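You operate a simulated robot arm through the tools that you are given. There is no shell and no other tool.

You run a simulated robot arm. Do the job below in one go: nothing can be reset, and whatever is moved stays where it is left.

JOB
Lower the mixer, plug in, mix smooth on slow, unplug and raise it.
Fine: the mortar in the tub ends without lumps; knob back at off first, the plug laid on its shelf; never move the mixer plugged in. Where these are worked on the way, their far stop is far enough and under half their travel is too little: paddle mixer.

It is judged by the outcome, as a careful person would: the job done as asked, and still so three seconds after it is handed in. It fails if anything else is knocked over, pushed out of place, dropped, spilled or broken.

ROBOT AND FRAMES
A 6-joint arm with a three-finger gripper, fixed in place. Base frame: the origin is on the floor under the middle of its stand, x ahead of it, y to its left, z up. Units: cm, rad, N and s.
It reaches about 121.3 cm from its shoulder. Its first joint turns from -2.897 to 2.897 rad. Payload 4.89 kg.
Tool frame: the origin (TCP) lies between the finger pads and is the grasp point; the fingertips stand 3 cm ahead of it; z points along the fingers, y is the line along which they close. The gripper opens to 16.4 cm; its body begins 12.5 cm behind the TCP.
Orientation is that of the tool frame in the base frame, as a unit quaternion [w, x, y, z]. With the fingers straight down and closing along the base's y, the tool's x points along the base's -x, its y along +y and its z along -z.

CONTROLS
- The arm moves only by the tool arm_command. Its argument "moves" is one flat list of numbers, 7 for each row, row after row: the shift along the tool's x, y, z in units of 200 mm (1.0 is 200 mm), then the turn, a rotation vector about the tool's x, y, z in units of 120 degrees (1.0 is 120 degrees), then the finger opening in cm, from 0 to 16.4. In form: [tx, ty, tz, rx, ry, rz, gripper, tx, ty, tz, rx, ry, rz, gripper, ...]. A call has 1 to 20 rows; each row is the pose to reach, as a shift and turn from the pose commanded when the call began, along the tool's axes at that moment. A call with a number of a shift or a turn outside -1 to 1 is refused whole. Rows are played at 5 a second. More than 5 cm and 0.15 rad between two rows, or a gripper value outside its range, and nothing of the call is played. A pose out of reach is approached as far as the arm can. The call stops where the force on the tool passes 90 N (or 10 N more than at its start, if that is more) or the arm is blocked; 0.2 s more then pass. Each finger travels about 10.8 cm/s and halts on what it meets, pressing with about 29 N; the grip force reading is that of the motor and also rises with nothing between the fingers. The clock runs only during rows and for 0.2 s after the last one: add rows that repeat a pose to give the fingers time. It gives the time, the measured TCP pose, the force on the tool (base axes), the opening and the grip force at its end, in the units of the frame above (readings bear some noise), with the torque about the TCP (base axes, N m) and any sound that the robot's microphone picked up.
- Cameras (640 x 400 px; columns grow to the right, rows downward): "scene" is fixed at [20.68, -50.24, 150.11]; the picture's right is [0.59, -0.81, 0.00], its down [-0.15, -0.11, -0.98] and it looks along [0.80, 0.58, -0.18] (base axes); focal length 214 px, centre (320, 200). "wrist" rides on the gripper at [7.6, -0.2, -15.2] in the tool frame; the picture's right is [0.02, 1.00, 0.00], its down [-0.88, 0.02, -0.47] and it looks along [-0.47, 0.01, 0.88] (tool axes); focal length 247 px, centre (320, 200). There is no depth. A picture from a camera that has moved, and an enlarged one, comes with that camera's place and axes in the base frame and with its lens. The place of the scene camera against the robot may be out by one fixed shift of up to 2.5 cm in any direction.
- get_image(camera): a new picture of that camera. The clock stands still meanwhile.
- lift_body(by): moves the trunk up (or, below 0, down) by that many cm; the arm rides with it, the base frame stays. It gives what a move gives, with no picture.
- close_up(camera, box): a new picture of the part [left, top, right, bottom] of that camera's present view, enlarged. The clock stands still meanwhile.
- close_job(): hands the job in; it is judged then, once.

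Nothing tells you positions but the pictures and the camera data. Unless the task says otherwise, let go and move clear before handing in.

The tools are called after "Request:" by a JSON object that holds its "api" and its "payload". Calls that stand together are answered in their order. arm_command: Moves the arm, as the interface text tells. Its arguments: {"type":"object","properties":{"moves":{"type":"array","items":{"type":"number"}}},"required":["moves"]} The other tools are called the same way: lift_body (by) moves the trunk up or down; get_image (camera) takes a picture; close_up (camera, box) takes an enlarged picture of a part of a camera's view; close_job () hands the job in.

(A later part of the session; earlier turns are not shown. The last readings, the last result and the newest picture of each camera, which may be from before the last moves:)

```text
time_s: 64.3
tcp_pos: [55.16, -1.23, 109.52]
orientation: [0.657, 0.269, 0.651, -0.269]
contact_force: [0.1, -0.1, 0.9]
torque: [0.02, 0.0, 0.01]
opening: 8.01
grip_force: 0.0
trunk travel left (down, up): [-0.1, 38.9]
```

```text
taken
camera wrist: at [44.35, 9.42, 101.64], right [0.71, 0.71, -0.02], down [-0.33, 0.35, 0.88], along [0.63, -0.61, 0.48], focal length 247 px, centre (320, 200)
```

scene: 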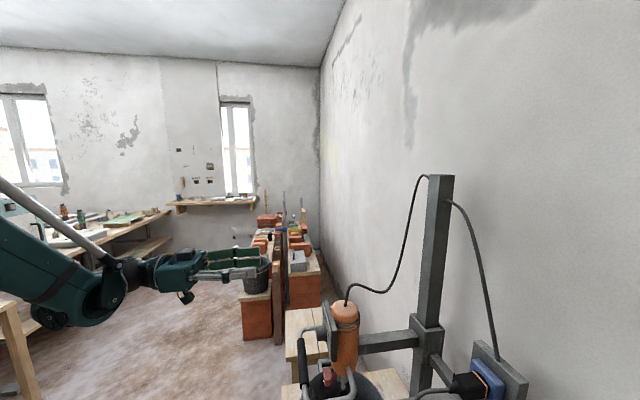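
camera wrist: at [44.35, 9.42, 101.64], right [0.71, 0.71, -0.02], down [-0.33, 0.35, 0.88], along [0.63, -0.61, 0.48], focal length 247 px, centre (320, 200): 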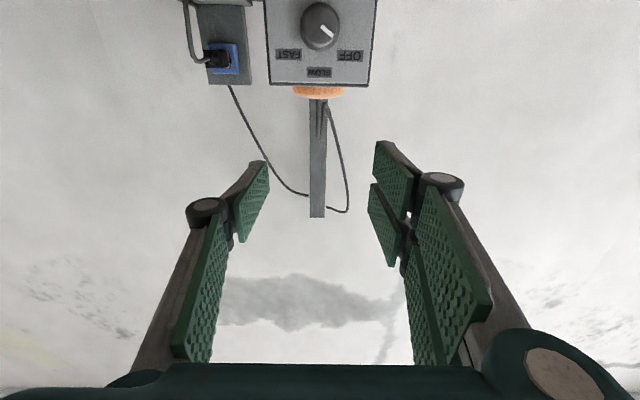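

The knob is in view at the top of the picture. I'll lower the arm 10 cm to come level with it.

Request:
{"api": "arm_command", "payload": {"moves": [0.1, 0, 0, 0, 0, 0, 8, 0.2, 0, 0, 0, 0, 0, 8, 0.3, 0, 0, 0, 0, 0, 8, 0.4, 0, 0, 0, 0, 0, 8, 0.5, 0, 0, 0, 0, 0, 8, 0.5, 0, 0, 0, 0, 0, 8]}}

Request:
{"api": "get_image", "payload": {"camera": "wrist"}}

Request:
{"api": "close_up", "payload": {"camera": "wrist", "box": [240, 20, 400, 160]}}

```text
time_s: 65.7
tcp_pos: [55.31, -1.15, 99.7]
orientation: [0.655, 0.271, 0.652, -0.27]
contact_force: [0.8, 0.9, 0.2]
torque: [0.03, 0.0, 0.03]
opening: 7.98
grip_force: 0.1
out of reach, approached as far as the arm can: row 5, 6
trunk travel left (down, up): [-0.1, 38.9]
```

```text
taken
camera wrist: at [44.52, 9.51, 91.86], right [0.71, 0.71, -0.02], down [-0.33, 0.35, 0.88], along [0.63, -0.61, 0.48], focal length 247 px, centre (320, 200)
```

wrist: 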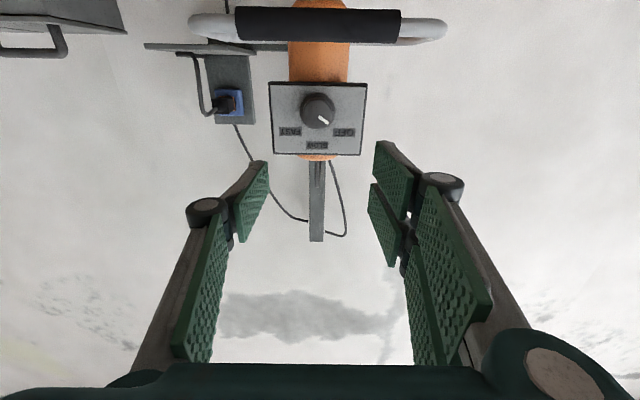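

```text
2.86 times, centred on (320, 90) of wrist
camera zoom: at [44.52, 9.51, 91.86], right [0.71, 0.71, -0.02], down [-0.33, 0.35, 0.88], along [0.63, -0.61, 0.48], focal length 706 px, centre (320, 514)
```

zoom: 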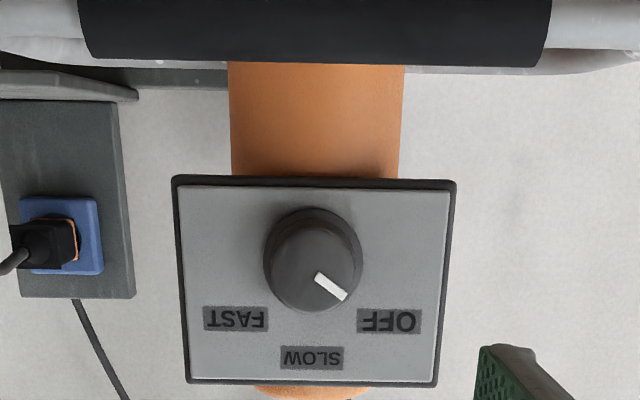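

The knob axis is at about z 97.3, F 38.1, and the arm's limit here is z 99.7, which eases further forward. I'll roll the hand -30°, go forward and lower to the knob axis.

Request:
{"api": "arm_command", "payload": {"moves": [0, 0, 0.125, 0, 0, -0.0625, 7, 0, 0, 0.25, 0, 0, -0.125, 6.5, 0, 0, 0.375, 0, 0, -0.1875, 6.2, 0, 0, 0.5, 0, 0, -0.25, 6.2, 0.04, -0.005, 0.5, 0, 0, -0.25, 6.2, 0.08, -0.01, 0.5, 0, 0, -0.25, 6.2, 0.12, -0.01, 0.5, 0, 0, -0.25, 6.2, 0.12, -0.01, 0.5, 0, 0, -0.25, 6.2]}}

Request:
{"api": "get_image", "payload": {"camera": "wrist"}}

Request:
{"api": "get_image", "payload": {"camera": "scene"}}

```text
time_s: 67.5
tcp_pos: [62.62, -8.2, 98.75]
orientation: [0.564, 0.092, 0.699, -0.43]
contact_force: [-0.5, 0.3, 0.5]
torque: [-0.01, -0.01, 0.01]
opening: 6.17
grip_force: 0.0
out of reach, approached as far as the arm can: row 6, 7, 8
trunk travel left (down, up): [-0.1, 38.9]
```

```text
taken
camera wrist: at [49.04, -0.29, 91.99], right [0.61, 0.6, -0.52], down [-0.02, 0.66, 0.75], along [0.79, -0.45, 0.41], focal length 247 px, centre (320, 200)
```

wrist: 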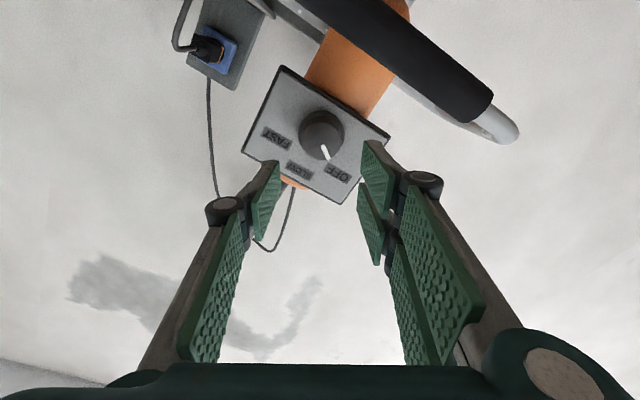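

```text
taken
```

scene: 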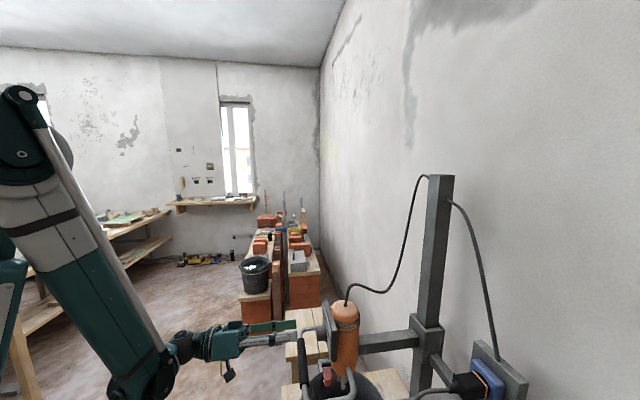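

The limit is still 1 cm too high here, so a slight 10° downward pitch will give the arm room. I'll pitch and lower to the knob axis while still outside.

Request:
{"api": "arm_command", "payload": {"moves": [0, 0, 0, -0.0209, 0.0361, 0, 6.2, 0, 0, 0, -0.0417, 0.0722, 0, 6.2, 0.0282, 0.006, 0, -0.0417, 0.0722, 0, 6.2, 0.0564, 0.0123, 0, -0.0417, 0.0722, 0, 6.2, 0.0564, 0.0123, 0, -0.0417, 0.0722, 0, 6.2]}}

Request:
{"api": "get_image", "payload": {"camera": "wrist"}}

Request:
{"api": "close_up", "payload": {"camera": "wrist", "box": [240, 60, 400, 220]}}

```text
time_s: 68.7
tcp_pos: [62.46, -8.34, 97.67]
orientation: [0.514, 0.1, 0.756, -0.392]
contact_force: [0.2, 1.0, 0.0]
torque: [-0.02, -0.01, 0.03]
opening: 6.2
grip_force: 0.0
trunk travel left (down, up): [-0.1, 38.9]
```

```text
taken
camera wrist: at [48.17, 0.21, 93.56], right [0.54, 0.67, -0.51], down [0.08, 0.56, 0.82], along [0.84, -0.49, 0.25], focal length 247 px, centre (320, 200)
```

wrist: 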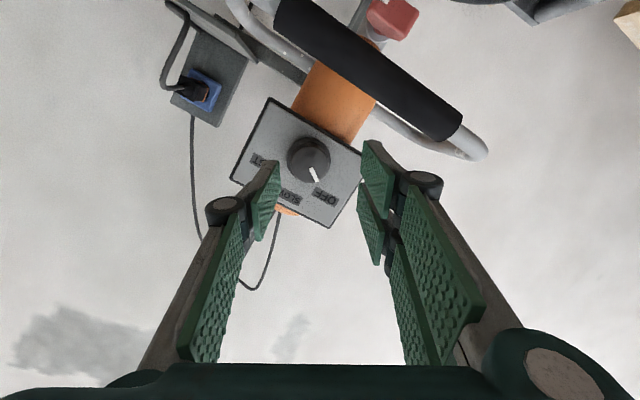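

```text
2.50 times, centred on (320, 140) of wrist
camera zoom: at [48.17, 0.21, 93.56], right [0.54, 0.67, -0.51], down [0.08, 0.56, 0.82], along [0.84, -0.49, 0.25], focal length 617 px, centre (320, 350)
```

zoom: 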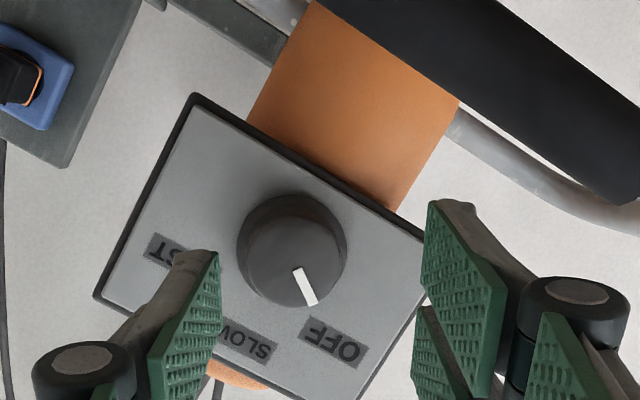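

My fresh fix puts the knob axis at F 38.0, Z 97.35, in agreement with before. I'll advance 5 cm and check the alignment.

Request:
{"api": "arm_command", "payload": {"moves": [-0.006, -0.012, 0.074, 0, 0, 0, 6.2, -0.0187, -0.0218, 0.148, 0, 0, 0, 6.2, -0.0313, -0.0325, 0.246, 0, 0, 0, 6.2, -0.0313, -0.0325, 0.246, 0, 0, 0, 6.2]}}

Request:
{"api": "get_image", "payload": {"camera": "wrist"}}

Request:
{"api": "close_up", "payload": {"camera": "scene", "box": [220, 270, 400, 400]}}

```text
time_s: 69.7
tcp_pos: [65.66, -12.15, 97.62]
orientation: [0.514, 0.1, 0.757, -0.392]
contact_force: [-0.1, 0.5, 0.7]
torque: [0.0, 0.04, 0.02]
opening: 6.22
grip_force: 0.1
trunk travel left (down, up): [-0.1, 38.9]
```

```text
taken
camera wrist: at [51.53, -3.53, 93.57], right [0.54, 0.67, -0.51], down [0.08, 0.56, 0.82], along [0.84, -0.49, 0.25], focal length 247 px, centre (320, 200)
```

wrist: 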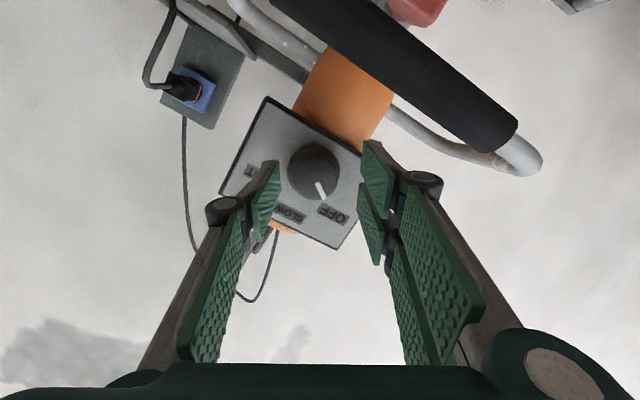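

```text
3.08 times, centred on (310, 335) of scene
camera zoom: at [20.68, -50.24, 150.11], right [0.59, -0.81, 0.0], down [-0.15, -0.11, -0.98], along [0.8, 0.58, -0.18], focal length 660 px, centre (351, -215)
```

zoom: 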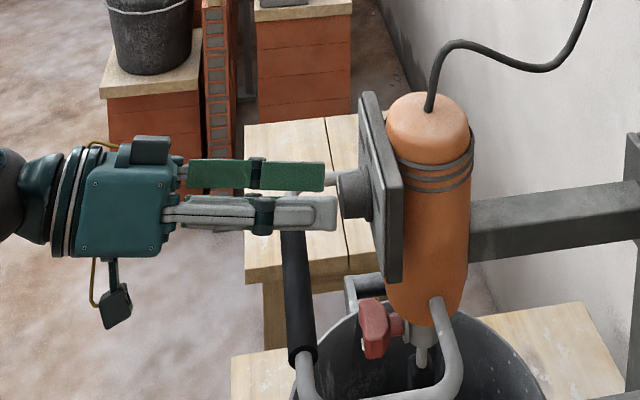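

The fingers are level with the knob and about to straddle it. I'll advance 2.3 cm more and check.

Request:
{"api": "arm_command", "payload": {"moves": [-0.0058, -0.0033, 0.0378, 0, 0, 0, 6.2, -0.0115, -0.0067, 0.0755, 0, 0, 0, 6.2, -0.0173, -0.01, 0.1133, 0, 0, 0, 6.2, -0.0173, -0.01, 0.1133, 0, 0, 0, 6.2]}}

Request:
{"api": "close_up", "payload": {"camera": "wrist", "box": [200, 100, 440, 280]}}

Request:
{"api": "close_up", "payload": {"camera": "scene", "box": [260, 280, 380, 360]}}

```text
time_s: 70.7
tcp_pos: [67.37, -13.5, 97.58]
orientation: [0.514, 0.101, 0.756, -0.392]
contact_force: [0.6, -0.1, -0.2]
torque: [-0.02, -0.05, -0.03]
opening: 6.21
grip_force: 0.2
trunk travel left (down, up): [-0.1, 38.9]
```

```text
2.22 times, centred on (320, 190) of wrist
camera zoom: at [53.13, -4.99, 93.59], right [0.54, 0.67, -0.51], down [0.08, 0.56, 0.82], along [0.84, -0.49, 0.25], focal length 549 px, centre (320, 222)
```

zoom: 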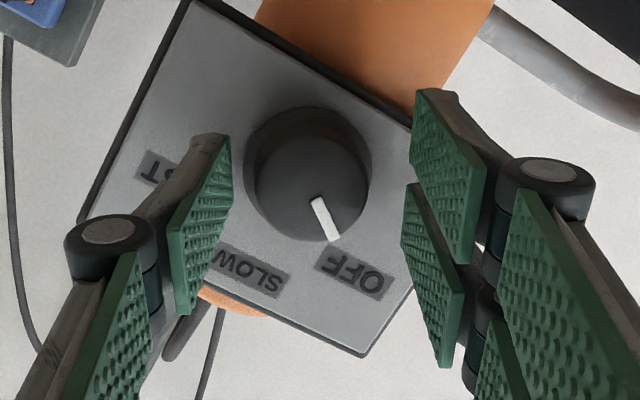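

```text
5.00 times, centred on (320, 320) of scene
camera zoom: at [20.68, -50.24, 150.11], right [0.59, -0.81, 0.0], down [-0.15, -0.11, -0.98], along [0.8, 0.58, -0.18], focal length 1072 px, centre (320, -400)
```

zoom: 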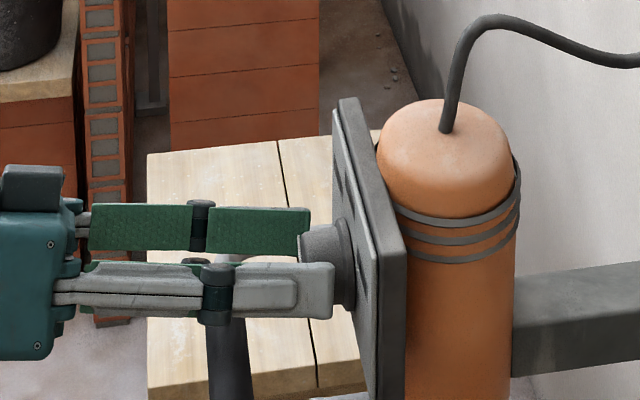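

The pads straddle the knob evenly and stay off the panel. I'll close gently on it.

Request:
{"api": "arm_command", "payload": {"moves": [0, 0, 0, 0, 0, 0, 5.4, 0, 0, 0, 0, 0, 0, 4.6, 0, 0, 0, 0, 0, 0, 4.0, 0, 0, 0, 0, 0, 0, 3.2, 0, 0, 0, 0, 0, 0, 3, 0, 0, 0, 0, 0, 0, 3]}}

Request:
{"api": "close_up", "payload": {"camera": "wrist", "box": [200, 100, 440, 280]}}

```text
time_s: 72.1
tcp_pos: [67.22, -13.7, 97.72]
orientation: [0.514, 0.101, 0.756, -0.392]
contact_force: [-12.0, -24.0, 17.3]
torque: [-0.41, -0.45, -0.54]
opening: 4.25
grip_force: 16.0
trunk travel left (down, up): [-0.1, 38.9]
```

```text
2.22 times, centred on (320, 190) of wrist
camera zoom: at [53.03, -5.07, 93.64], right [0.55, 0.67, -0.51], down [0.08, 0.56, 0.82], along [0.83, -0.49, 0.25], focal length 549 px, centre (320, 222)
```

zoom: 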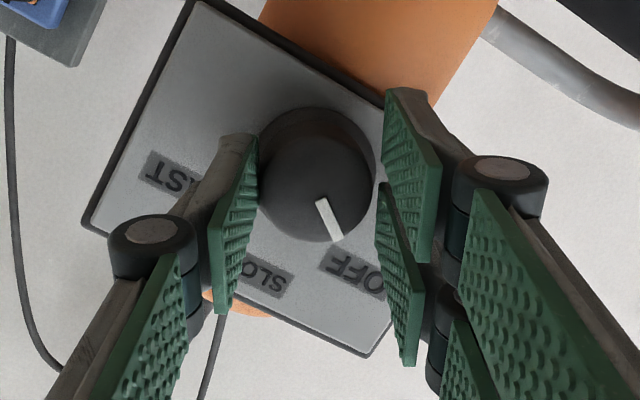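

The one-finger side is pressing harder (about 30 N). I'll shift 0.15 cm toward it to centre the grip on the knob.

Request:
{"api": "arm_command", "payload": {"moves": [0, -0.004, 0, 0, 0, 0, 3, 0, -0.0075, 0, 0, 0, 0, 3, 0, -0.0075, 0, 0, 0, 0, 3]}}

```text
time_s: 72.9
tcp_pos: [67.1, -13.74, 97.78]
orientation: [0.514, 0.1, 0.757, -0.392]
contact_force: [-15.2, -20.5, 3.9]
torque: [0.17, -0.19, -0.71]
opening: 3.99
grip_force: 11.9
trunk travel left (down, up): [-0.1, 38.9]
```

There is still 24 N to that side. I'll shift another 0.15 cm and let the fingers settle.

Request:
{"api": "arm_command", "payload": {"moves": [0, -0.004, 0, 0, 0, 0, 2.5, 0, -0.0075, 0, 0, 0, 0, 2.5, 0, -0.0075, 0, 0, 0, 0, 2.5, 0, -0.0075, 0, 0, 0, 0, 2.5]}}

Request:
{"api": "close_up", "payload": {"camera": "wrist", "box": [200, 100, 440, 280]}}

```text
time_s: 73.9
tcp_pos: [67.13, -13.69, 97.82]
orientation: [0.514, 0.1, 0.757, -0.391]
contact_force: [-10.2, -7.5, 1.5]
torque: [0.13, -0.21, -0.33]
opening: 3.9
grip_force: 44.6
trunk travel left (down, up): [-0.1, 38.9]
```

```text
2.22 times, centred on (320, 190) of wrist
camera zoom: at [52.93, -5.19, 93.79], right [0.54, 0.67, -0.51], down [0.08, 0.56, 0.82], along [0.84, -0.49, 0.25], focal length 549 px, centre (320, 222)
```

zoom: 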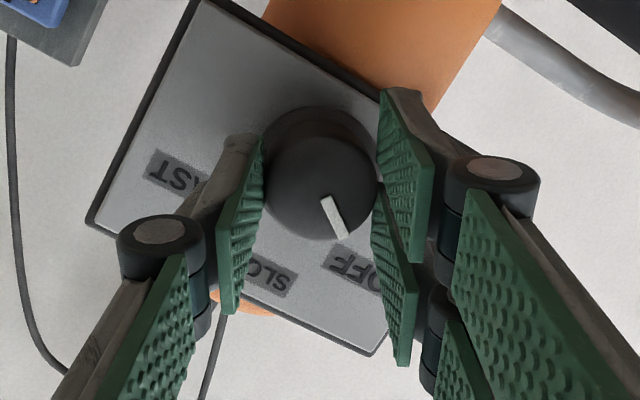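

The knob is gripped firmly at 3.9 cm with little side load, the pointer still at OFF. I'll turn it 46° clockwise about its own axis to SLOW.

Request:
{"api": "arm_command", "payload": {"moves": [0, -0.001, 0, -0.0072, -0.0042, 0.0472, 2.5, 0, -0.002, 0, -0.0144, -0.0083, 0.0944, 2.5, 0, -0.003, 0, -0.0216, -0.0125, 0.1416, 2.5, 0, -0.004, 0, -0.0288, -0.0167, 0.1888, 2.5, 0, -0.005, 0, -0.036, -0.0208, 0.236, 2.5, 0, -0.006, 0, -0.0432, -0.025, 0.2832, 2.5, 0, -0.007, 0, -0.0504, -0.0292, 0.3304, 2.5, 0, -0.0082, 0, -0.0576, -0.0333, 0.3776, 2.5, 0, -0.0082, 0, -0.0576, -0.0333, 0.3776, 2.5]}}

Request:
{"api": "get_image", "payload": {"camera": "wrist"}}

Request:
{"api": "close_up", "payload": {"camera": "scene", "box": [240, 270, 420, 400]}}

```text
time_s: 75.9
tcp_pos: [67.16, -13.86, 98.1]
orientation: [0.656, 0.339, 0.664, -0.121]
contact_force: [-14.7, 35.7, 5.5]
torque: [-0.42, -0.47, 0.45]
opening: 3.9
grip_force: 45.0
trunk travel left (down, up): [-0.1, 38.9]
```

```text
taken
camera wrist: at [55.73, -2.43, 92.31], right [0.61, 0.75, 0.26], down [-0.44, 0.04, 0.9], along [0.66, -0.66, 0.36], focal length 247 px, centre (320, 200)
```

wrist: 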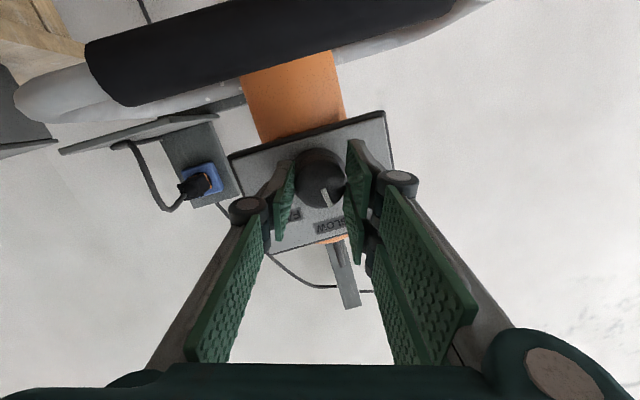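

```text
3.08 times, centred on (330, 335) of scene
camera zoom: at [20.68, -50.24, 150.11], right [0.59, -0.81, 0.0], down [-0.15, -0.11, -0.98], along [0.8, 0.58, -0.18], focal length 660 px, centre (289, -215)
```

zoom: 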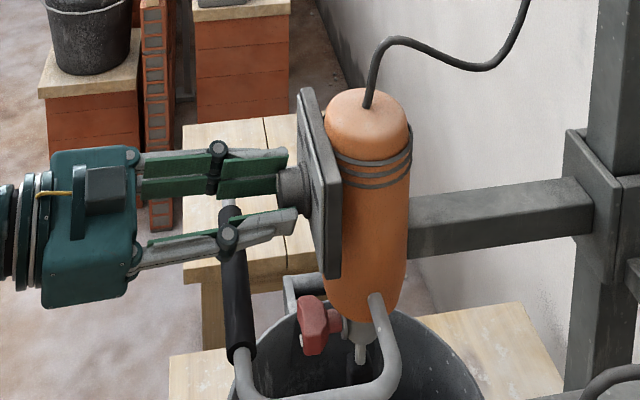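

The knob turned with the hand, but no motor sound was reported. I'll look at the pointer and the tub closely.

Request:
{"api": "close_up", "payload": {"camera": "wrist", "box": [230, 110, 410, 260]}}

Request:
{"api": "close_up", "payload": {"camera": "scene", "box": [280, 320, 410, 400]}}

Request:
{"api": "arm_command", "payload": {"moves": [0, 0, 0, 0, 0, 0, 2.5, 0, 0, 0, 0, 0, 0, 2.5, 0, 0, 0, 0, 0, 0, 2.5, 0, 0, 0, 0, 0, 0, 2.5, 0, 0, 0, 0, 0, 0, 2.5]}}

Request:
{"api": "close_up", "payload": {"camera": "scene", "box": [280, 320, 410, 400]}}

```text
2.67 times, centred on (320, 185) of wrist
camera zoom: at [55.73, -2.43, 92.31], right [0.61, 0.75, 0.26], down [-0.44, 0.04, 0.9], along [0.66, -0.66, 0.36], focal length 659 px, centre (320, 240)
```

zoom: 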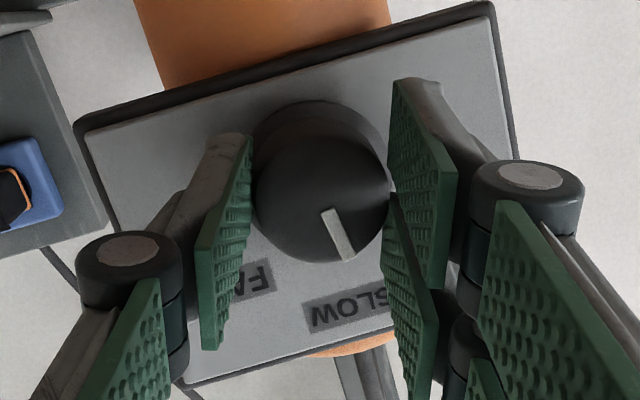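

```text
4.92 times, centred on (345, 360) of scene
camera zoom: at [20.68, -50.24, 150.11], right [0.59, -0.81, 0.0], down [-0.15, -0.11, -0.98], along [0.8, 0.58, -0.18], focal length 1056 px, centre (197, -588)
```

zoom: 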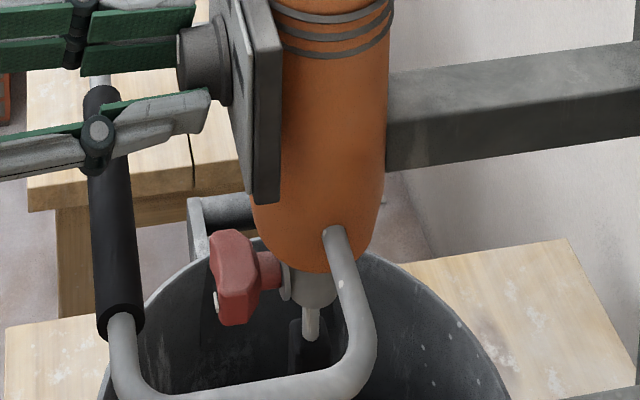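

```text
time_s: 77.1
tcp_pos: [67.24, -13.86, 98.11]
orientation: [0.656, 0.338, 0.664, -0.122]
contact_force: [-7.6, 41.1, 4.4]
torque: [-0.17, -0.11, 0.69]
opening: 3.9
grip_force: 45.2
trunk travel left (down, up): [-0.1, 38.9]
```

```text
4.92 times, centred on (345, 360) of scene
camera zoom: at [20.68, -50.24, 150.11], right [0.59, -0.81, 0.0], down [-0.15, -0.11, -0.98], along [0.8, 0.58, -0.18], focal length 1056 px, centre (197, -588)
```

zoom: 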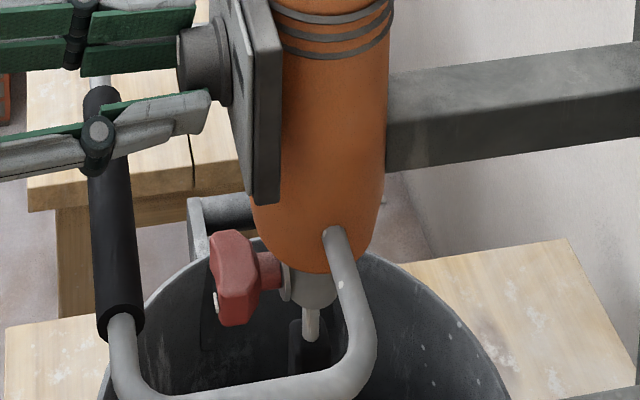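

The pointer stands about 5° short of SLOW. I'll turn it the last 6° and listen again.

Request:
{"api": "arm_command", "payload": {"moves": [0, 0, 0, -0.0038, -0.0022, 0.0246, 2.5, 0, 0, 0, -0.0075, -0.0044, 0.0493, 2.5, 0, 0, 0, -0.0075, -0.0044, 0.0493, 2.5, 0, 0, 0, -0.0075, -0.0044, 0.0493, 2.5]}}

Request:
{"api": "close_up", "payload": {"camera": "wrist", "box": [230, 110, 410, 260]}}

Request:
{"api": "close_up", "payload": {"camera": "scene", "box": [280, 320, 410, 400]}}

```text
time_s: 78.1
tcp_pos: [67.17, -13.82, 97.99]
orientation: [0.667, 0.367, 0.643, -0.084]
contact_force: [-2.6, 49.9, 0.8]
torque: [0.25, 0.31, 1.14]
opening: 3.91
grip_force: 44.6
trunk travel left (down, up): [-0.1, 38.9]
```

```text
2.67 times, centred on (320, 185) of wrist
camera zoom: at [56.15, -2.02, 92.25], right [0.59, 0.72, 0.36], down [-0.51, -0.02, 0.86], along [0.63, -0.69, 0.35], focal length 659 px, centre (320, 240)
```

zoom: 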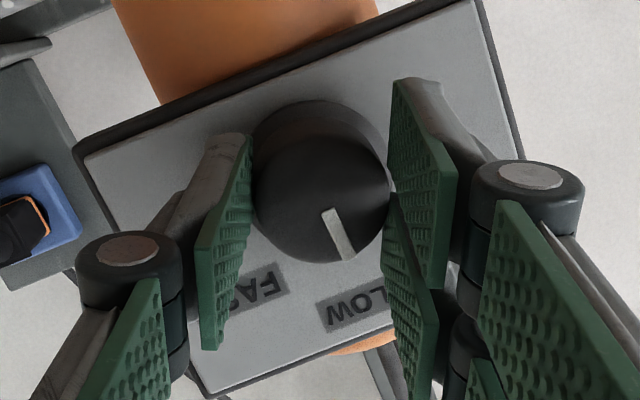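

```text
4.92 times, centred on (345, 360) of scene
camera zoom: at [20.68, -50.24, 150.11], right [0.59, -0.81, 0.0], down [-0.15, -0.11, -0.98], along [0.8, 0.58, -0.18], focal length 1056 px, centre (197, -588)
```

zoom: 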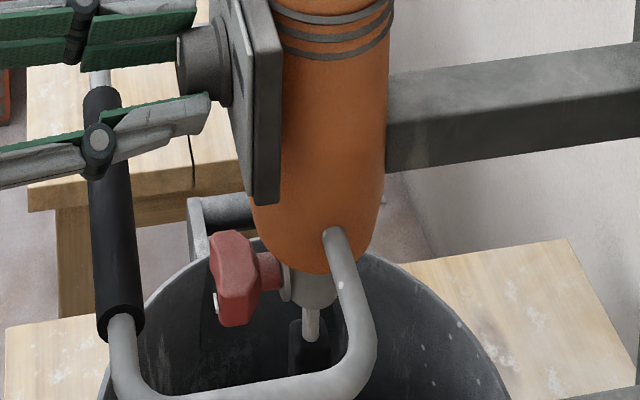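

The pointer is on SLOW, yet there's no motor sound and nothing turns, so the plug may not be fully home. I'll set the knob back to OFF before touching the plug.

Request:
{"api": "arm_command", "payload": {"moves": [0.0007, 0.0006, 0, 0.0071, 0.0041, -0.0468, 2.5, 0.0014, 0.0011, 0, 0.0143, 0.0083, -0.0937, 2.5, 0.0022, 0.0017, 0, 0.0214, 0.0124, -0.1405, 2.5, 0.0029, 0.0022, 0, 0.0285, 0.0166, -0.1873, 2.5, 0.0036, 0.0028, 0, 0.0357, 0.0207, -0.2342, 2.5, 0.0043, 0.0033, 0, 0.0428, 0.0248, -0.281, 2.5, 0.005, 0.0039, 0, 0.0499, 0.029, -0.3278, 2.5, 0.0058, 0.0044, 0, 0.0571, 0.0331, -0.3747, 2.5, 0.0065, 0.005, 0, 0.0642, 0.0373, -0.4215, 2.5, 0.0065, 0.005, 0, 0.0642, 0.0373, -0.4215, 2.5]}}

Request:
{"api": "close_up", "payload": {"camera": "wrist", "box": [200, 100, 440, 280]}}

```text
time_s: 80.3
tcp_pos: [67.12, -13.85, 98.02]
orientation: [0.516, 0.103, 0.756, -0.389]
contact_force: [-1.5, 37.6, 4.4]
torque: [-0.15, -0.22, 0.61]
opening: 3.9
grip_force: 45.2
trunk travel left (down, up): [-0.1, 38.9]
```

```text
2.22 times, centred on (320, 190) of wrist
camera zoom: at [52.99, -5.2, 93.75], right [0.55, 0.67, -0.5], down [0.07, 0.56, 0.83], along [0.83, -0.49, 0.26], focal length 549 px, centre (320, 222)
```

zoom: 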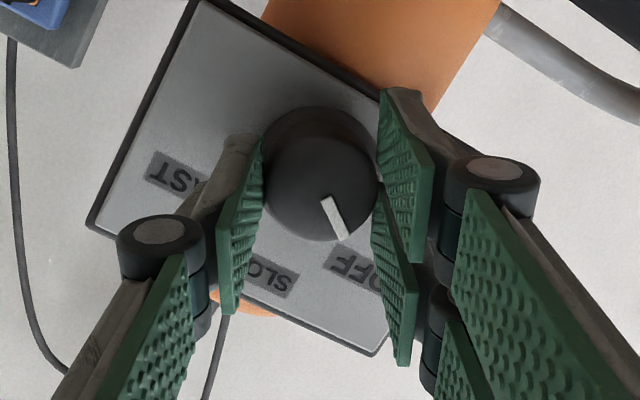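

The knob is back at OFF with no slip. I'll let go, back out and go to the plug for a closer look at its seating.

Request:
{"api": "arm_command", "payload": {"moves": [0, 0, 0, 0, 0, 0, 5, 0, 0, 0, 0, 0, 0, 6.5, 0.015, 0.0087, -0.0985, 0, 0, 0, 6.5, 0.0375, 0.0218, -0.246, 0, 0, 0, 6.5, 0.0675, 0.039, -0.443, 0, 0, 0, 6.5, 0.09, 0.052, -0.591, 0, 0, 0.0625, 6.5, 0.09, 0.052, -0.591, 0, 0, 0.125, 6.5, 0.09, 0.052, -0.591, 0, 0, 0.1875, 6.5, 0.09, 0.052, -0.591, 0, 0, 0.25, 6.5, 0.09, 0.052, -0.591, 0, 0, 0.25, 6.5]}}

Request:
{"api": "get_image", "payload": {"camera": "wrist"}}

```text
time_s: 82.5
tcp_pos: [58.76, -5.27, 97.69]
orientation: [0.599, 0.296, 0.704, -0.24]
contact_force: [0.5, -0.2, -0.2]
torque: [0.02, -0.02, -0.01]
opening: 6.52
grip_force: 0.0
trunk travel left (down, up): [-0.1, 38.9]
```

```text
taken
camera wrist: at [47.15, 6.15, 92.67], right [0.7, 0.71, 0.0], down [-0.22, 0.23, 0.95], along [0.67, -0.66, 0.32], focal length 247 px, centre (320, 200)
```

wrist: 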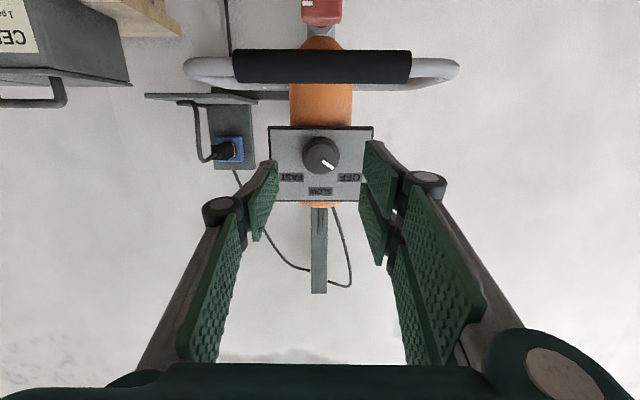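

I'll rise, pitch the hand back toward vertical and swing along toward the plug.

Request:
{"api": "arm_command", "payload": {"moves": [-0.0936, -0.05, -0.0165, 0, 0.05, 0, 6.5, -0.187, -0.1, -0.033, 0, 0.1, 0, 6.5, -0.281, -0.15, -0.0495, 0, 0.15, 0, 6.5, -0.374, -0.2, -0.066, 0, 0.2, 0, 6.5, -0.468, -0.25, -0.0825, 0, 0.25, 0, 6.5, -0.562, -0.3, -0.099, 0, 0.3, 0, 6.5, -0.655, -0.35, -0.1155, 0, 0.35, 0, 6.5, -0.749, -0.4, -0.132, 0, 0.4, 0, 6.5, -0.842, -0.45, -0.1485, 0, 0.45, 0, 6.5, -0.936, -0.5, -0.165, 0, 0.5, 0, 6.5, -0.936, -0.5, -0.165, 0, 0.5, 0, 6.5]}}

Request:
{"api": "get_image", "payload": {"camera": "wrist"}}

```text
time_s: 84.9
tcp_pos: [51.47, -12.74, 116.78]
orientation: [0.166, 0.377, 0.909, -0.06]
contact_force: [-0.7, 0.5, 0.5]
torque: [-0.04, -0.02, 0.02]
opening: 6.46
grip_force: 0.0
trunk travel left (down, up): [-0.1, 38.9]
```

```text
taken
camera wrist: at [42.41, -4.24, 128.18], right [0.69, 0.72, 0.01], down [0.47, -0.46, 0.75], along [0.55, -0.51, -0.66], focal length 247 px, centre (320, 200)
```

wrist: 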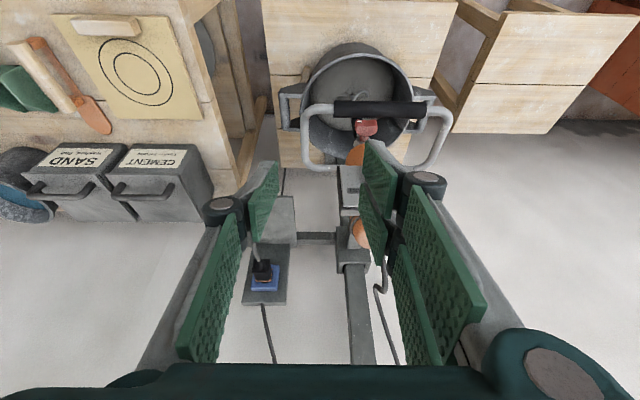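

From here both the tub and the plug are in view. I'll enlarge each.

Request:
{"api": "close_up", "payload": {"camera": "wrist", "box": [280, 30, 440, 150]}}

Request:
{"api": "close_up", "payload": {"camera": "wrist", "box": [225, 230, 315, 310]}}

```text
3.33 times, centred on (360, 90) of wrist
camera zoom: at [42.41, -4.24, 128.18], right [0.69, 0.72, 0.01], down [0.47, -0.46, 0.75], along [0.55, -0.51, -0.66], focal length 823 px, centre (187, 567)
```

zoom: 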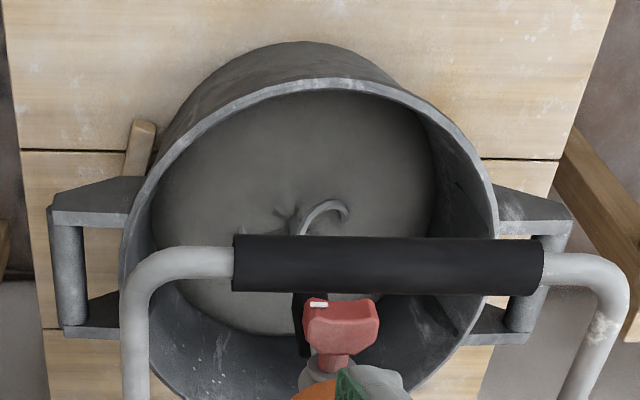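

```text
5.00 times, centred on (270, 270) of wrist
camera zoom: at [42.41, -4.24, 128.18], right [0.69, 0.72, 0.01], down [0.47, -0.46, 0.75], along [0.55, -0.51, -0.66], focal length 1235 px, centre (570, -150)
```

zoom: 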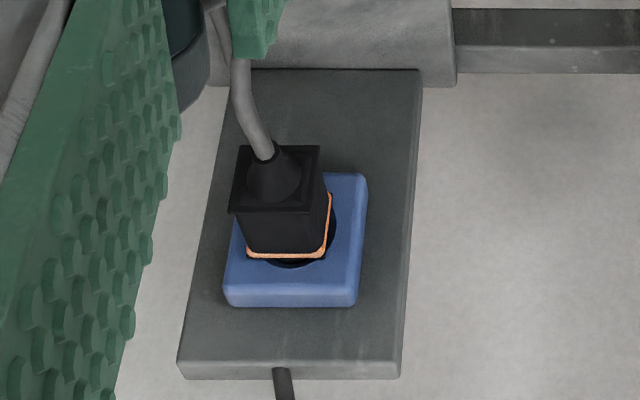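

The plug sits close to the face, but I can't be sure it's fully home. I'll push it square from behind with the fingertips on its rear flange, so I'm turning the hand horizontal with a -45° roll to leave room for the cable.

Request:
{"api": "arm_command", "payload": {"moves": [0, 0, 0, 0, -0.0583, 0, 6, 0, 0, 0, 0, -0.1167, 0, 5, 0, 0, 0, 0, -0.175, 0, 4, 0, 0, 0, 0, -0.2333, 0, 3.6, 0, 0, 0, 0, -0.2917, 0, 3.6, 0, 0, 0, 0, -0.35, 0, 3.6, 0, 0, 0, 0, -0.4083, 0, 3.6, 0, 0, 0, 0, -0.4667, 0, 3.6, 0, 0, 0, 0, -0.525, 0, 3.6, 0, 0, 0, 0, -0.5833, 0, 3.6, 0, 0, 0, 0, -0.5833, 0, 3.6]}}

Request:
{"api": "arm_command", "payload": {"moves": [0, -0.08, 0, 0, 0, -0.0625, 3.6, 0, -0.16, 0, 0, 0, -0.125, 3.6, 0, -0.24, 0, 0, 0, -0.1875, 3.6, 0, -0.32, 0, 0, 0, -0.25, 3.6, 0, -0.4, 0, 0, 0, -0.3125, 3.6, 0, -0.48, 0, 0, 0, -0.375, 3.6, 0, -0.56, 0, 0, 0, -0.375, 3.6, 0, -0.63, 0, 0, 0, -0.375, 3.6, 0, -0.63, 0, 0, 0, -0.375, 3.6]}}

Request:
{"api": "get_image", "payload": {"camera": "wrist"}}

Request:
{"api": "get_image", "payload": {"camera": "scene"}}

```text
time_s: 87.3
tcp_pos: [51.28, -12.56, 116.61]
orientation: [0.659, 0.273, 0.649, -0.266]
contact_force: [-0.5, 0.3, -0.1]
torque: [0.01, 0.03, 0.05]
opening: 3.62
grip_force: 0.1
trunk travel left (down, up): [-0.1, 38.9]
```

```text
time_s: 89.3
tcp_pos: [42.33, -21.39, 116.4]
orientation: [0.506, 0.005, 0.704, -0.498]
contact_force: [1.2, -0.8, 0.4]
torque: [0.03, 0.0, -0.05]
opening: 3.61
grip_force: 0.1
trunk travel left (down, up): [-0.1, 38.9]
```

```text
taken
camera wrist: at [27.77, -14.54, 110.89], right [0.5, 0.49, -0.71], down [0.1, 0.78, 0.61], along [0.86, -0.38, 0.34], focal length 247 px, centre (320, 200)
```

wrist: 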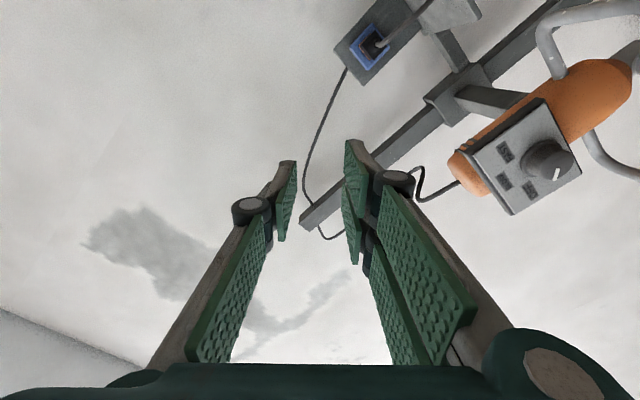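

```text
taken
```

scene: 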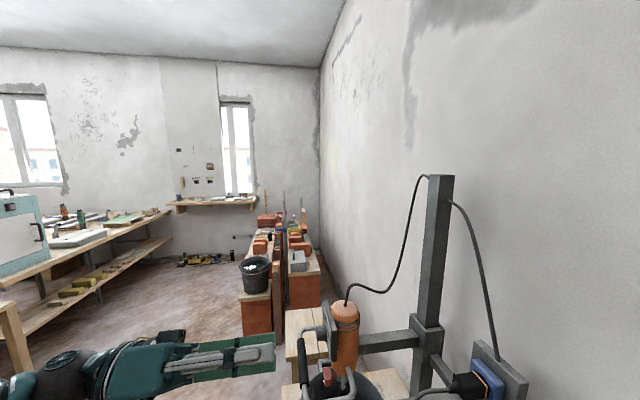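

From this angle the socket is visible at the top. I'll enlarge it before approaching.

Request:
{"api": "close_up", "payload": {"camera": "wrist", "box": [320, 0, 430, 90]}}

Request:
{"api": "close_up", "payload": {"camera": "scene", "box": [420, 330, 540, 400]}}

```text
4.44 times, centred on (375, 45) of wrist
camera zoom: at [27.77, -14.54, 110.89], right [0.5, 0.49, -0.71], down [0.1, 0.78, 0.61], along [0.86, -0.38, 0.34], focal length 1098 px, centre (76, 889)
```

zoom: 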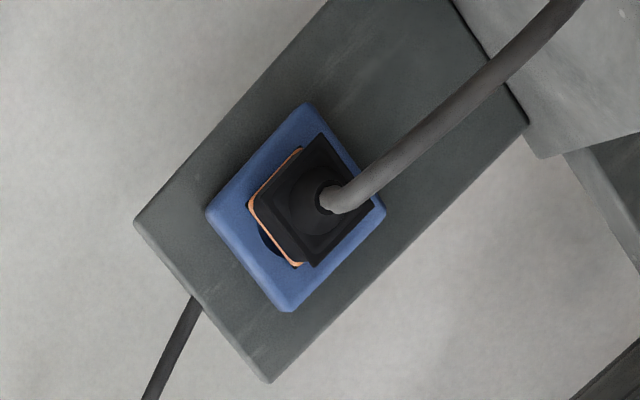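

```text
5.33 times, centred on (480, 365) of scene
camera zoom: at [20.68, -50.24, 150.11], right [0.59, -0.81, 0.0], down [-0.15, -0.11, -0.98], along [0.8, 0.58, -0.18], focal length 1144 px, centre (-533, -680)
```

zoom: 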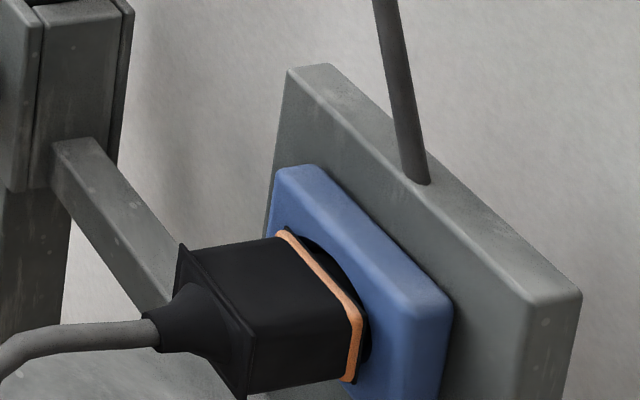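

I'll bring the hand level with the plug axis, some 17 cm short of it, and check reach.

Request:
{"api": "arm_command", "payload": {"moves": [0.07, 0.065, 0.106, 0, 0, 0, 3.6, 0.14, 0.13, 0.212, 0, 0, 0, 3.6, 0.21, 0.195, 0.318, 0, 0, 0, 3.6, 0.28, 0.26, 0.424, 0, 0, 0, 3.6, 0.35, 0.325, 0.53, 0, 0, 0, 3.6, 0.42, 0.39, 0.636, 0, 0, 0, 3.6, 0.49, 0.455, 0.742, 0, 0, 0, 3.6, 0.561, 0.52, 0.85, 0, 0, 0, 3.6, 0.561, 0.52, 0.85, 0, 0, 0, 3.6]}}

Request:
{"api": "get_image", "payload": {"camera": "wrist"}}

Request:
{"api": "get_image", "payload": {"camera": "scene"}}

```text
time_s: 91.3
tcp_pos: [54.39, -33.9, 101.33]
orientation: [0.507, 0.005, 0.704, -0.498]
contact_force: [-0.4, 0.0, -0.2]
torque: [0.02, 0.02, 0.06]
opening: 3.63
grip_force: 0.1
trunk travel left (down, up): [-0.1, 38.9]
```

```text
taken
camera wrist: at [39.88, -26.96, 95.64], right [0.5, 0.49, -0.71], down [0.1, 0.78, 0.61], along [0.86, -0.38, 0.34], focal length 247 px, centre (320, 200)
```

wrist: 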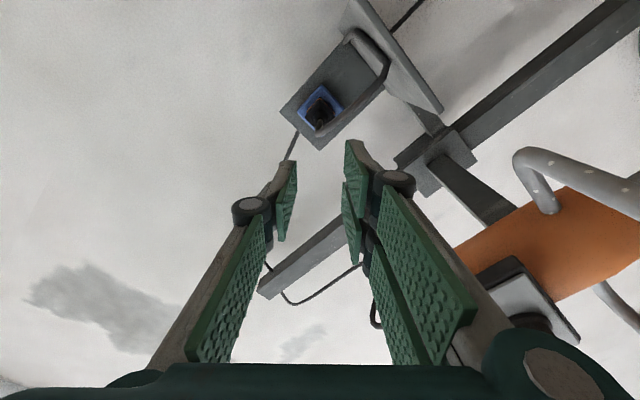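

```text
taken
```

scene: 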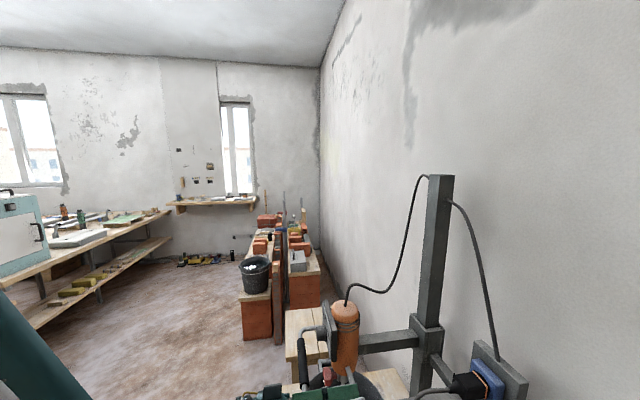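

Reach is fine here. I'll enlarge the plug's rear to centre the fingertips on it.

Request:
{"api": "close_up", "payload": {"camera": "wrist", "box": [270, 60, 390, 180]}}

```text
3.33 times, centred on (330, 120) of wrist
camera zoom: at [39.88, -26.96, 95.64], right [0.5, 0.49, -0.71], down [0.1, 0.78, 0.61], along [0.86, -0.38, 0.34], focal length 823 px, centre (287, 467)
```

zoom: 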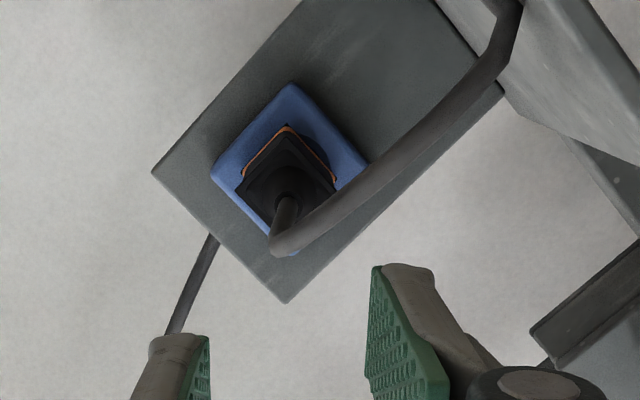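

The cable drops straight down from the plug, so the hand should sit with its fingers left and right of it. I'll roll back 44° and approach with the fingers straddling the cable.

Request:
{"api": "arm_command", "payload": {"moves": [0, 0, 0.05, 0, 0, 0.0612, 4.4, 0, 0, 0.1, 0, 0, 0.1223, 4.4, 0, 0, 0.15, 0, 0, 0.1835, 4.4, 0, 0, 0.2, 0, 0, 0.2447, 4.4, 0, 0, 0.25, 0, 0, 0.3058, 4.4, 0, 0, 0.3, 0, 0, 0.367, 4.4, 0, 0, 0.45, 0, 0, 0.367, 4.4, 0, 0, 0.6, 0, 0, 0.367, 4.4, 0, 0, 0.6, 0, 0, 0.367, 4.4]}}

Request:
{"api": "get_image", "payload": {"camera": "wrist"}}

Request:
{"api": "close_up", "payload": {"camera": "scene", "box": [380, 310, 540, 400]}}

```text
time_s: 93.3
tcp_pos: [62.9, -42.25, 101.36]
orientation: [0.656, 0.268, 0.651, -0.272]
contact_force: [0.2, -0.3, -0.5]
torque: [0.02, 0.02, -0.01]
opening: 4.39
grip_force: 0.0
trunk travel left (down, up): [-0.1, 38.9]
```

```text
taken
camera wrist: at [52.06, -31.63, 93.5], right [0.71, 0.71, -0.02], down [-0.33, 0.35, 0.88], along [0.63, -0.61, 0.48], focal length 247 px, centre (320, 200)
```

wrist: 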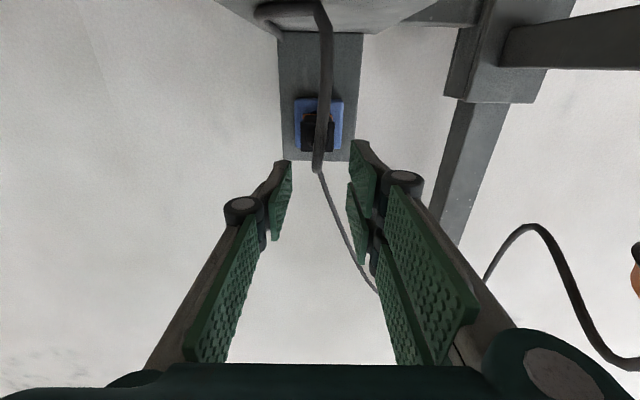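

```text
4.00 times, centred on (460, 355) of scene
camera zoom: at [20.68, -50.24, 150.11], right [0.59, -0.81, 0.0], down [-0.15, -0.11, -0.98], along [0.8, 0.58, -0.18], focal length 858 px, centre (-240, -420)
```

zoom: 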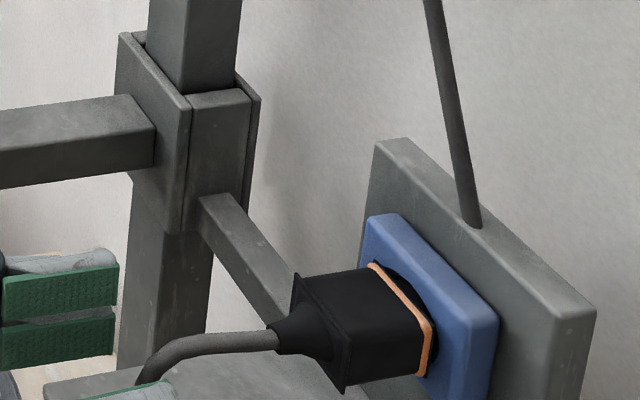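

The cable passes between the fingers as planned. I'll advance 8 cm.

Request:
{"api": "arm_command", "payload": {"moves": [0, 0, 0.1, 0, 0, 0, 4.4, 0, 0, 0.2, 0, 0, 0, 4.4, 0, 0, 0.3, 0, 0, 0, 4.4, 0, 0, 0.4, 0, 0, 0, 4.4, 0, 0, 0.4, 0, 0, 0, 4.4]}}

Request:
{"api": "get_image", "payload": {"camera": "wrist"}}

Request:
{"api": "close_up", "payload": {"camera": "scene", "box": [400, 320, 540, 400]}}

```text
time_s: 94.5
tcp_pos: [68.55, -48.04, 101.61]
orientation: [0.656, 0.269, 0.651, -0.272]
contact_force: [0.1, 0.0, -0.6]
torque: [0.03, 0.03, -0.01]
opening: 4.39
grip_force: 0.0
trunk travel left (down, up): [-0.1, 38.9]
```

```text
taken
camera wrist: at [57.69, -37.37, 93.66], right [0.71, 0.71, -0.02], down [-0.33, 0.35, 0.88], along [0.63, -0.61, 0.48], focal length 247 px, centre (320, 200)
```

wrist: 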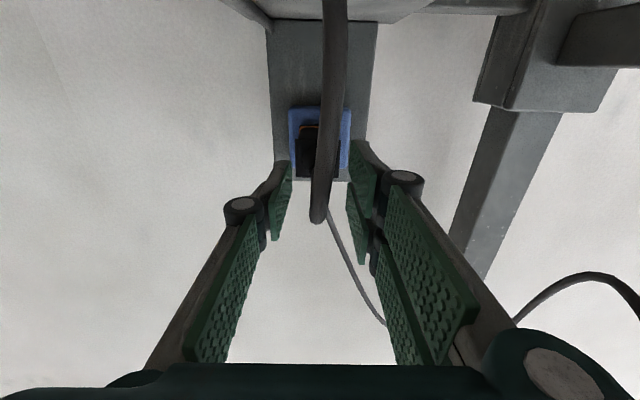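

```text
4.57 times, centred on (470, 360) of scene
camera zoom: at [20.68, -50.24, 150.11], right [0.59, -0.81, 0.0], down [-0.15, -0.11, -0.98], along [0.8, 0.58, -0.18], focal length 980 px, centre (-366, -531)
```

zoom: 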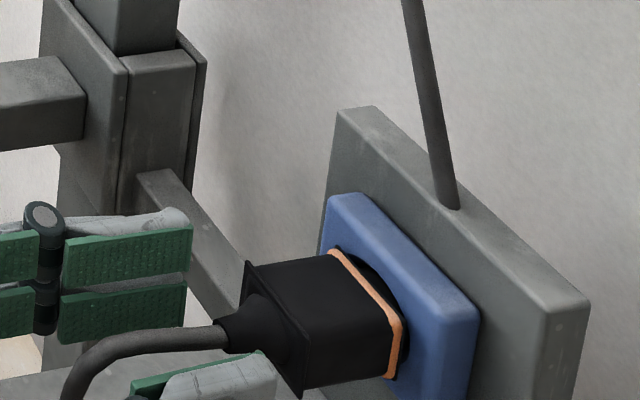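

The tips are about 1.3 cm short of the rear flange and centred on it. I'll narrow the fingers onto the strain relief and push forward in small steps, watching force and sound.

Request:
{"api": "arm_command", "payload": {"moves": [0, 0, 0.02, 0, 0, 0, 3.4, 0, 0, 0.04, 0, 0, 0, 2.8, 0, 0, 0.055, 0, 0, 0, 2.8, 0, 0, 0.07, 0, 0, 0, 2.8, 0, 0, 0.07, 0, 0, 0, 2.8]}}

Request:
{"api": "close_up", "payload": {"camera": "scene", "box": [400, 320, 540, 400]}}

Request:
{"api": "close_up", "payload": {"camera": "wrist", "box": [250, 90, 390, 260]}}

```text
time_s: 95.7
tcp_pos: [69.54, -48.86, 101.54]
orientation: [0.656, 0.268, 0.651, -0.272]
contact_force: [-0.4, -0.2, -1.0]
torque: [0.01, 0.0, 0.01]
opening: 2.8
grip_force: 0.0
trunk travel left (down, up): [-0.1, 38.9]
```

```text
4.57 times, centred on (470, 360) of scene
camera zoom: at [20.68, -50.24, 150.11], right [0.59, -0.81, 0.0], down [-0.15, -0.11, -0.98], along [0.8, 0.58, -0.18], focal length 980 px, centre (-366, -531)
```

zoom: 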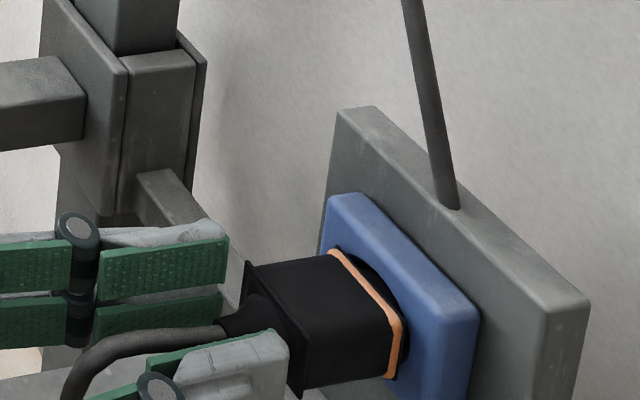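

```text
2.35 times, centred on (320, 175) of wrist
camera zoom: at [58.7, -38.36, 93.6], right [0.71, 0.71, -0.02], down [-0.33, 0.35, 0.88], along [0.63, -0.61, 0.48], focal length 581 px, centre (320, 259)
```

zoom: 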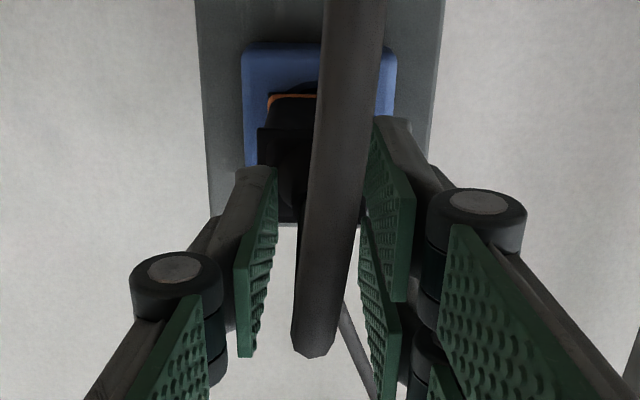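

The tips are nearly touching the flange. I'll push on 0.9 cm slowly.

Request:
{"api": "arm_command", "payload": {"moves": [0, 0, 0.012, 0, 0, 0, 2.8, 0, 0, 0.024, 0, 0, 0, 2.8, 0, 0, 0.036, 0, 0, 0, 2.8, 0, 0, 0.045, 0, 0, 0, 2.8, 0, 0, 0.045, 0, 0, 0, 2.8]}}

Request:
{"api": "close_up", "payload": {"camera": "scene", "box": [400, 320, 540, 400]}}

```text
time_s: 96.9
tcp_pos: [70.19, -49.5, 101.58]
orientation: [0.656, 0.269, 0.651, -0.272]
contact_force: [-6.0, 1.8, -0.5]
torque: [0.02, 0.04, -0.16]
opening: 2.89
grip_force: 1.0
trunk travel left (down, up): [-0.1, 38.9]
```

```text
4.57 times, centred on (470, 360) of scene
camera zoom: at [20.68, -50.24, 150.11], right [0.59, -0.81, 0.0], down [-0.15, -0.11, -0.98], along [0.8, 0.58, -0.18], focal length 980 px, centre (-366, -531)
```

zoom: 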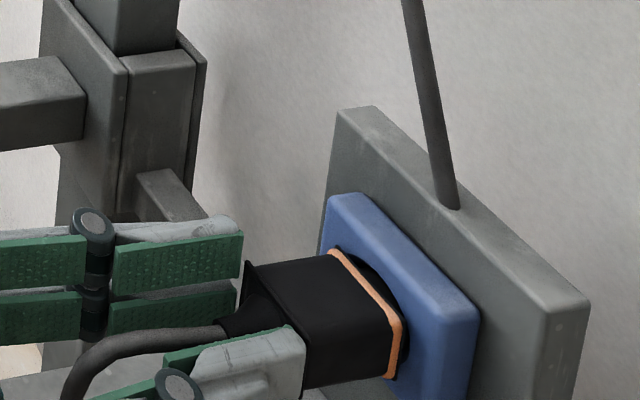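

Contact with the flange has just begun. I'll push in 0.2 cm rows.

Request:
{"api": "arm_command", "payload": {"moves": [0, 0, 0.01, 0, 0, 0, 2.8, 0, 0, 0.02, 0, 0, 0, 2.8, 0, 0, 0.03, 0, 0, 0, 2.8, 0, 0, 0.03, 0, 0, 0, 2.8]}}

Request:
{"api": "close_up", "payload": {"camera": "scene", "box": [400, 320, 540, 400]}}

```text
time_s: 98.0
tcp_pos: [70.13, -49.74, 101.56]
orientation: [0.656, 0.269, 0.65, -0.272]
contact_force: [-31.6, 26.4, -9.8]
torque: [0.52, 0.69, 0.13]
opening: 2.36
grip_force: 29.1
trunk travel left (down, up): [-0.1, 38.9]
stopped in row 4: the force on the tool passed its limit at 95 N (the readings are from after the stop); the commanded pose is now the measured one
```

```text
4.57 times, centred on (470, 360) of scene
camera zoom: at [20.68, -50.24, 150.11], right [0.59, -0.81, 0.0], down [-0.15, -0.11, -0.98], along [0.8, 0.58, -0.18], focal length 980 px, centre (-366, -531)
```

zoom: 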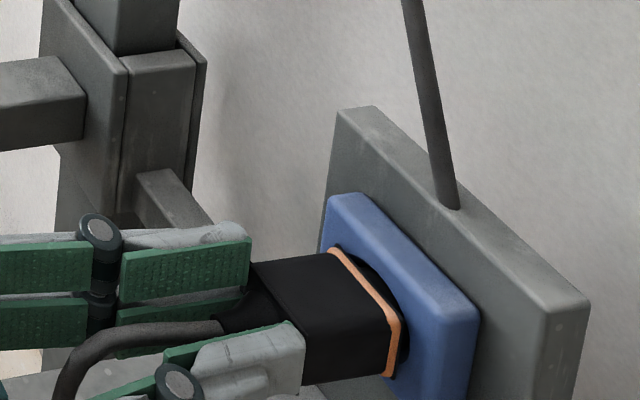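

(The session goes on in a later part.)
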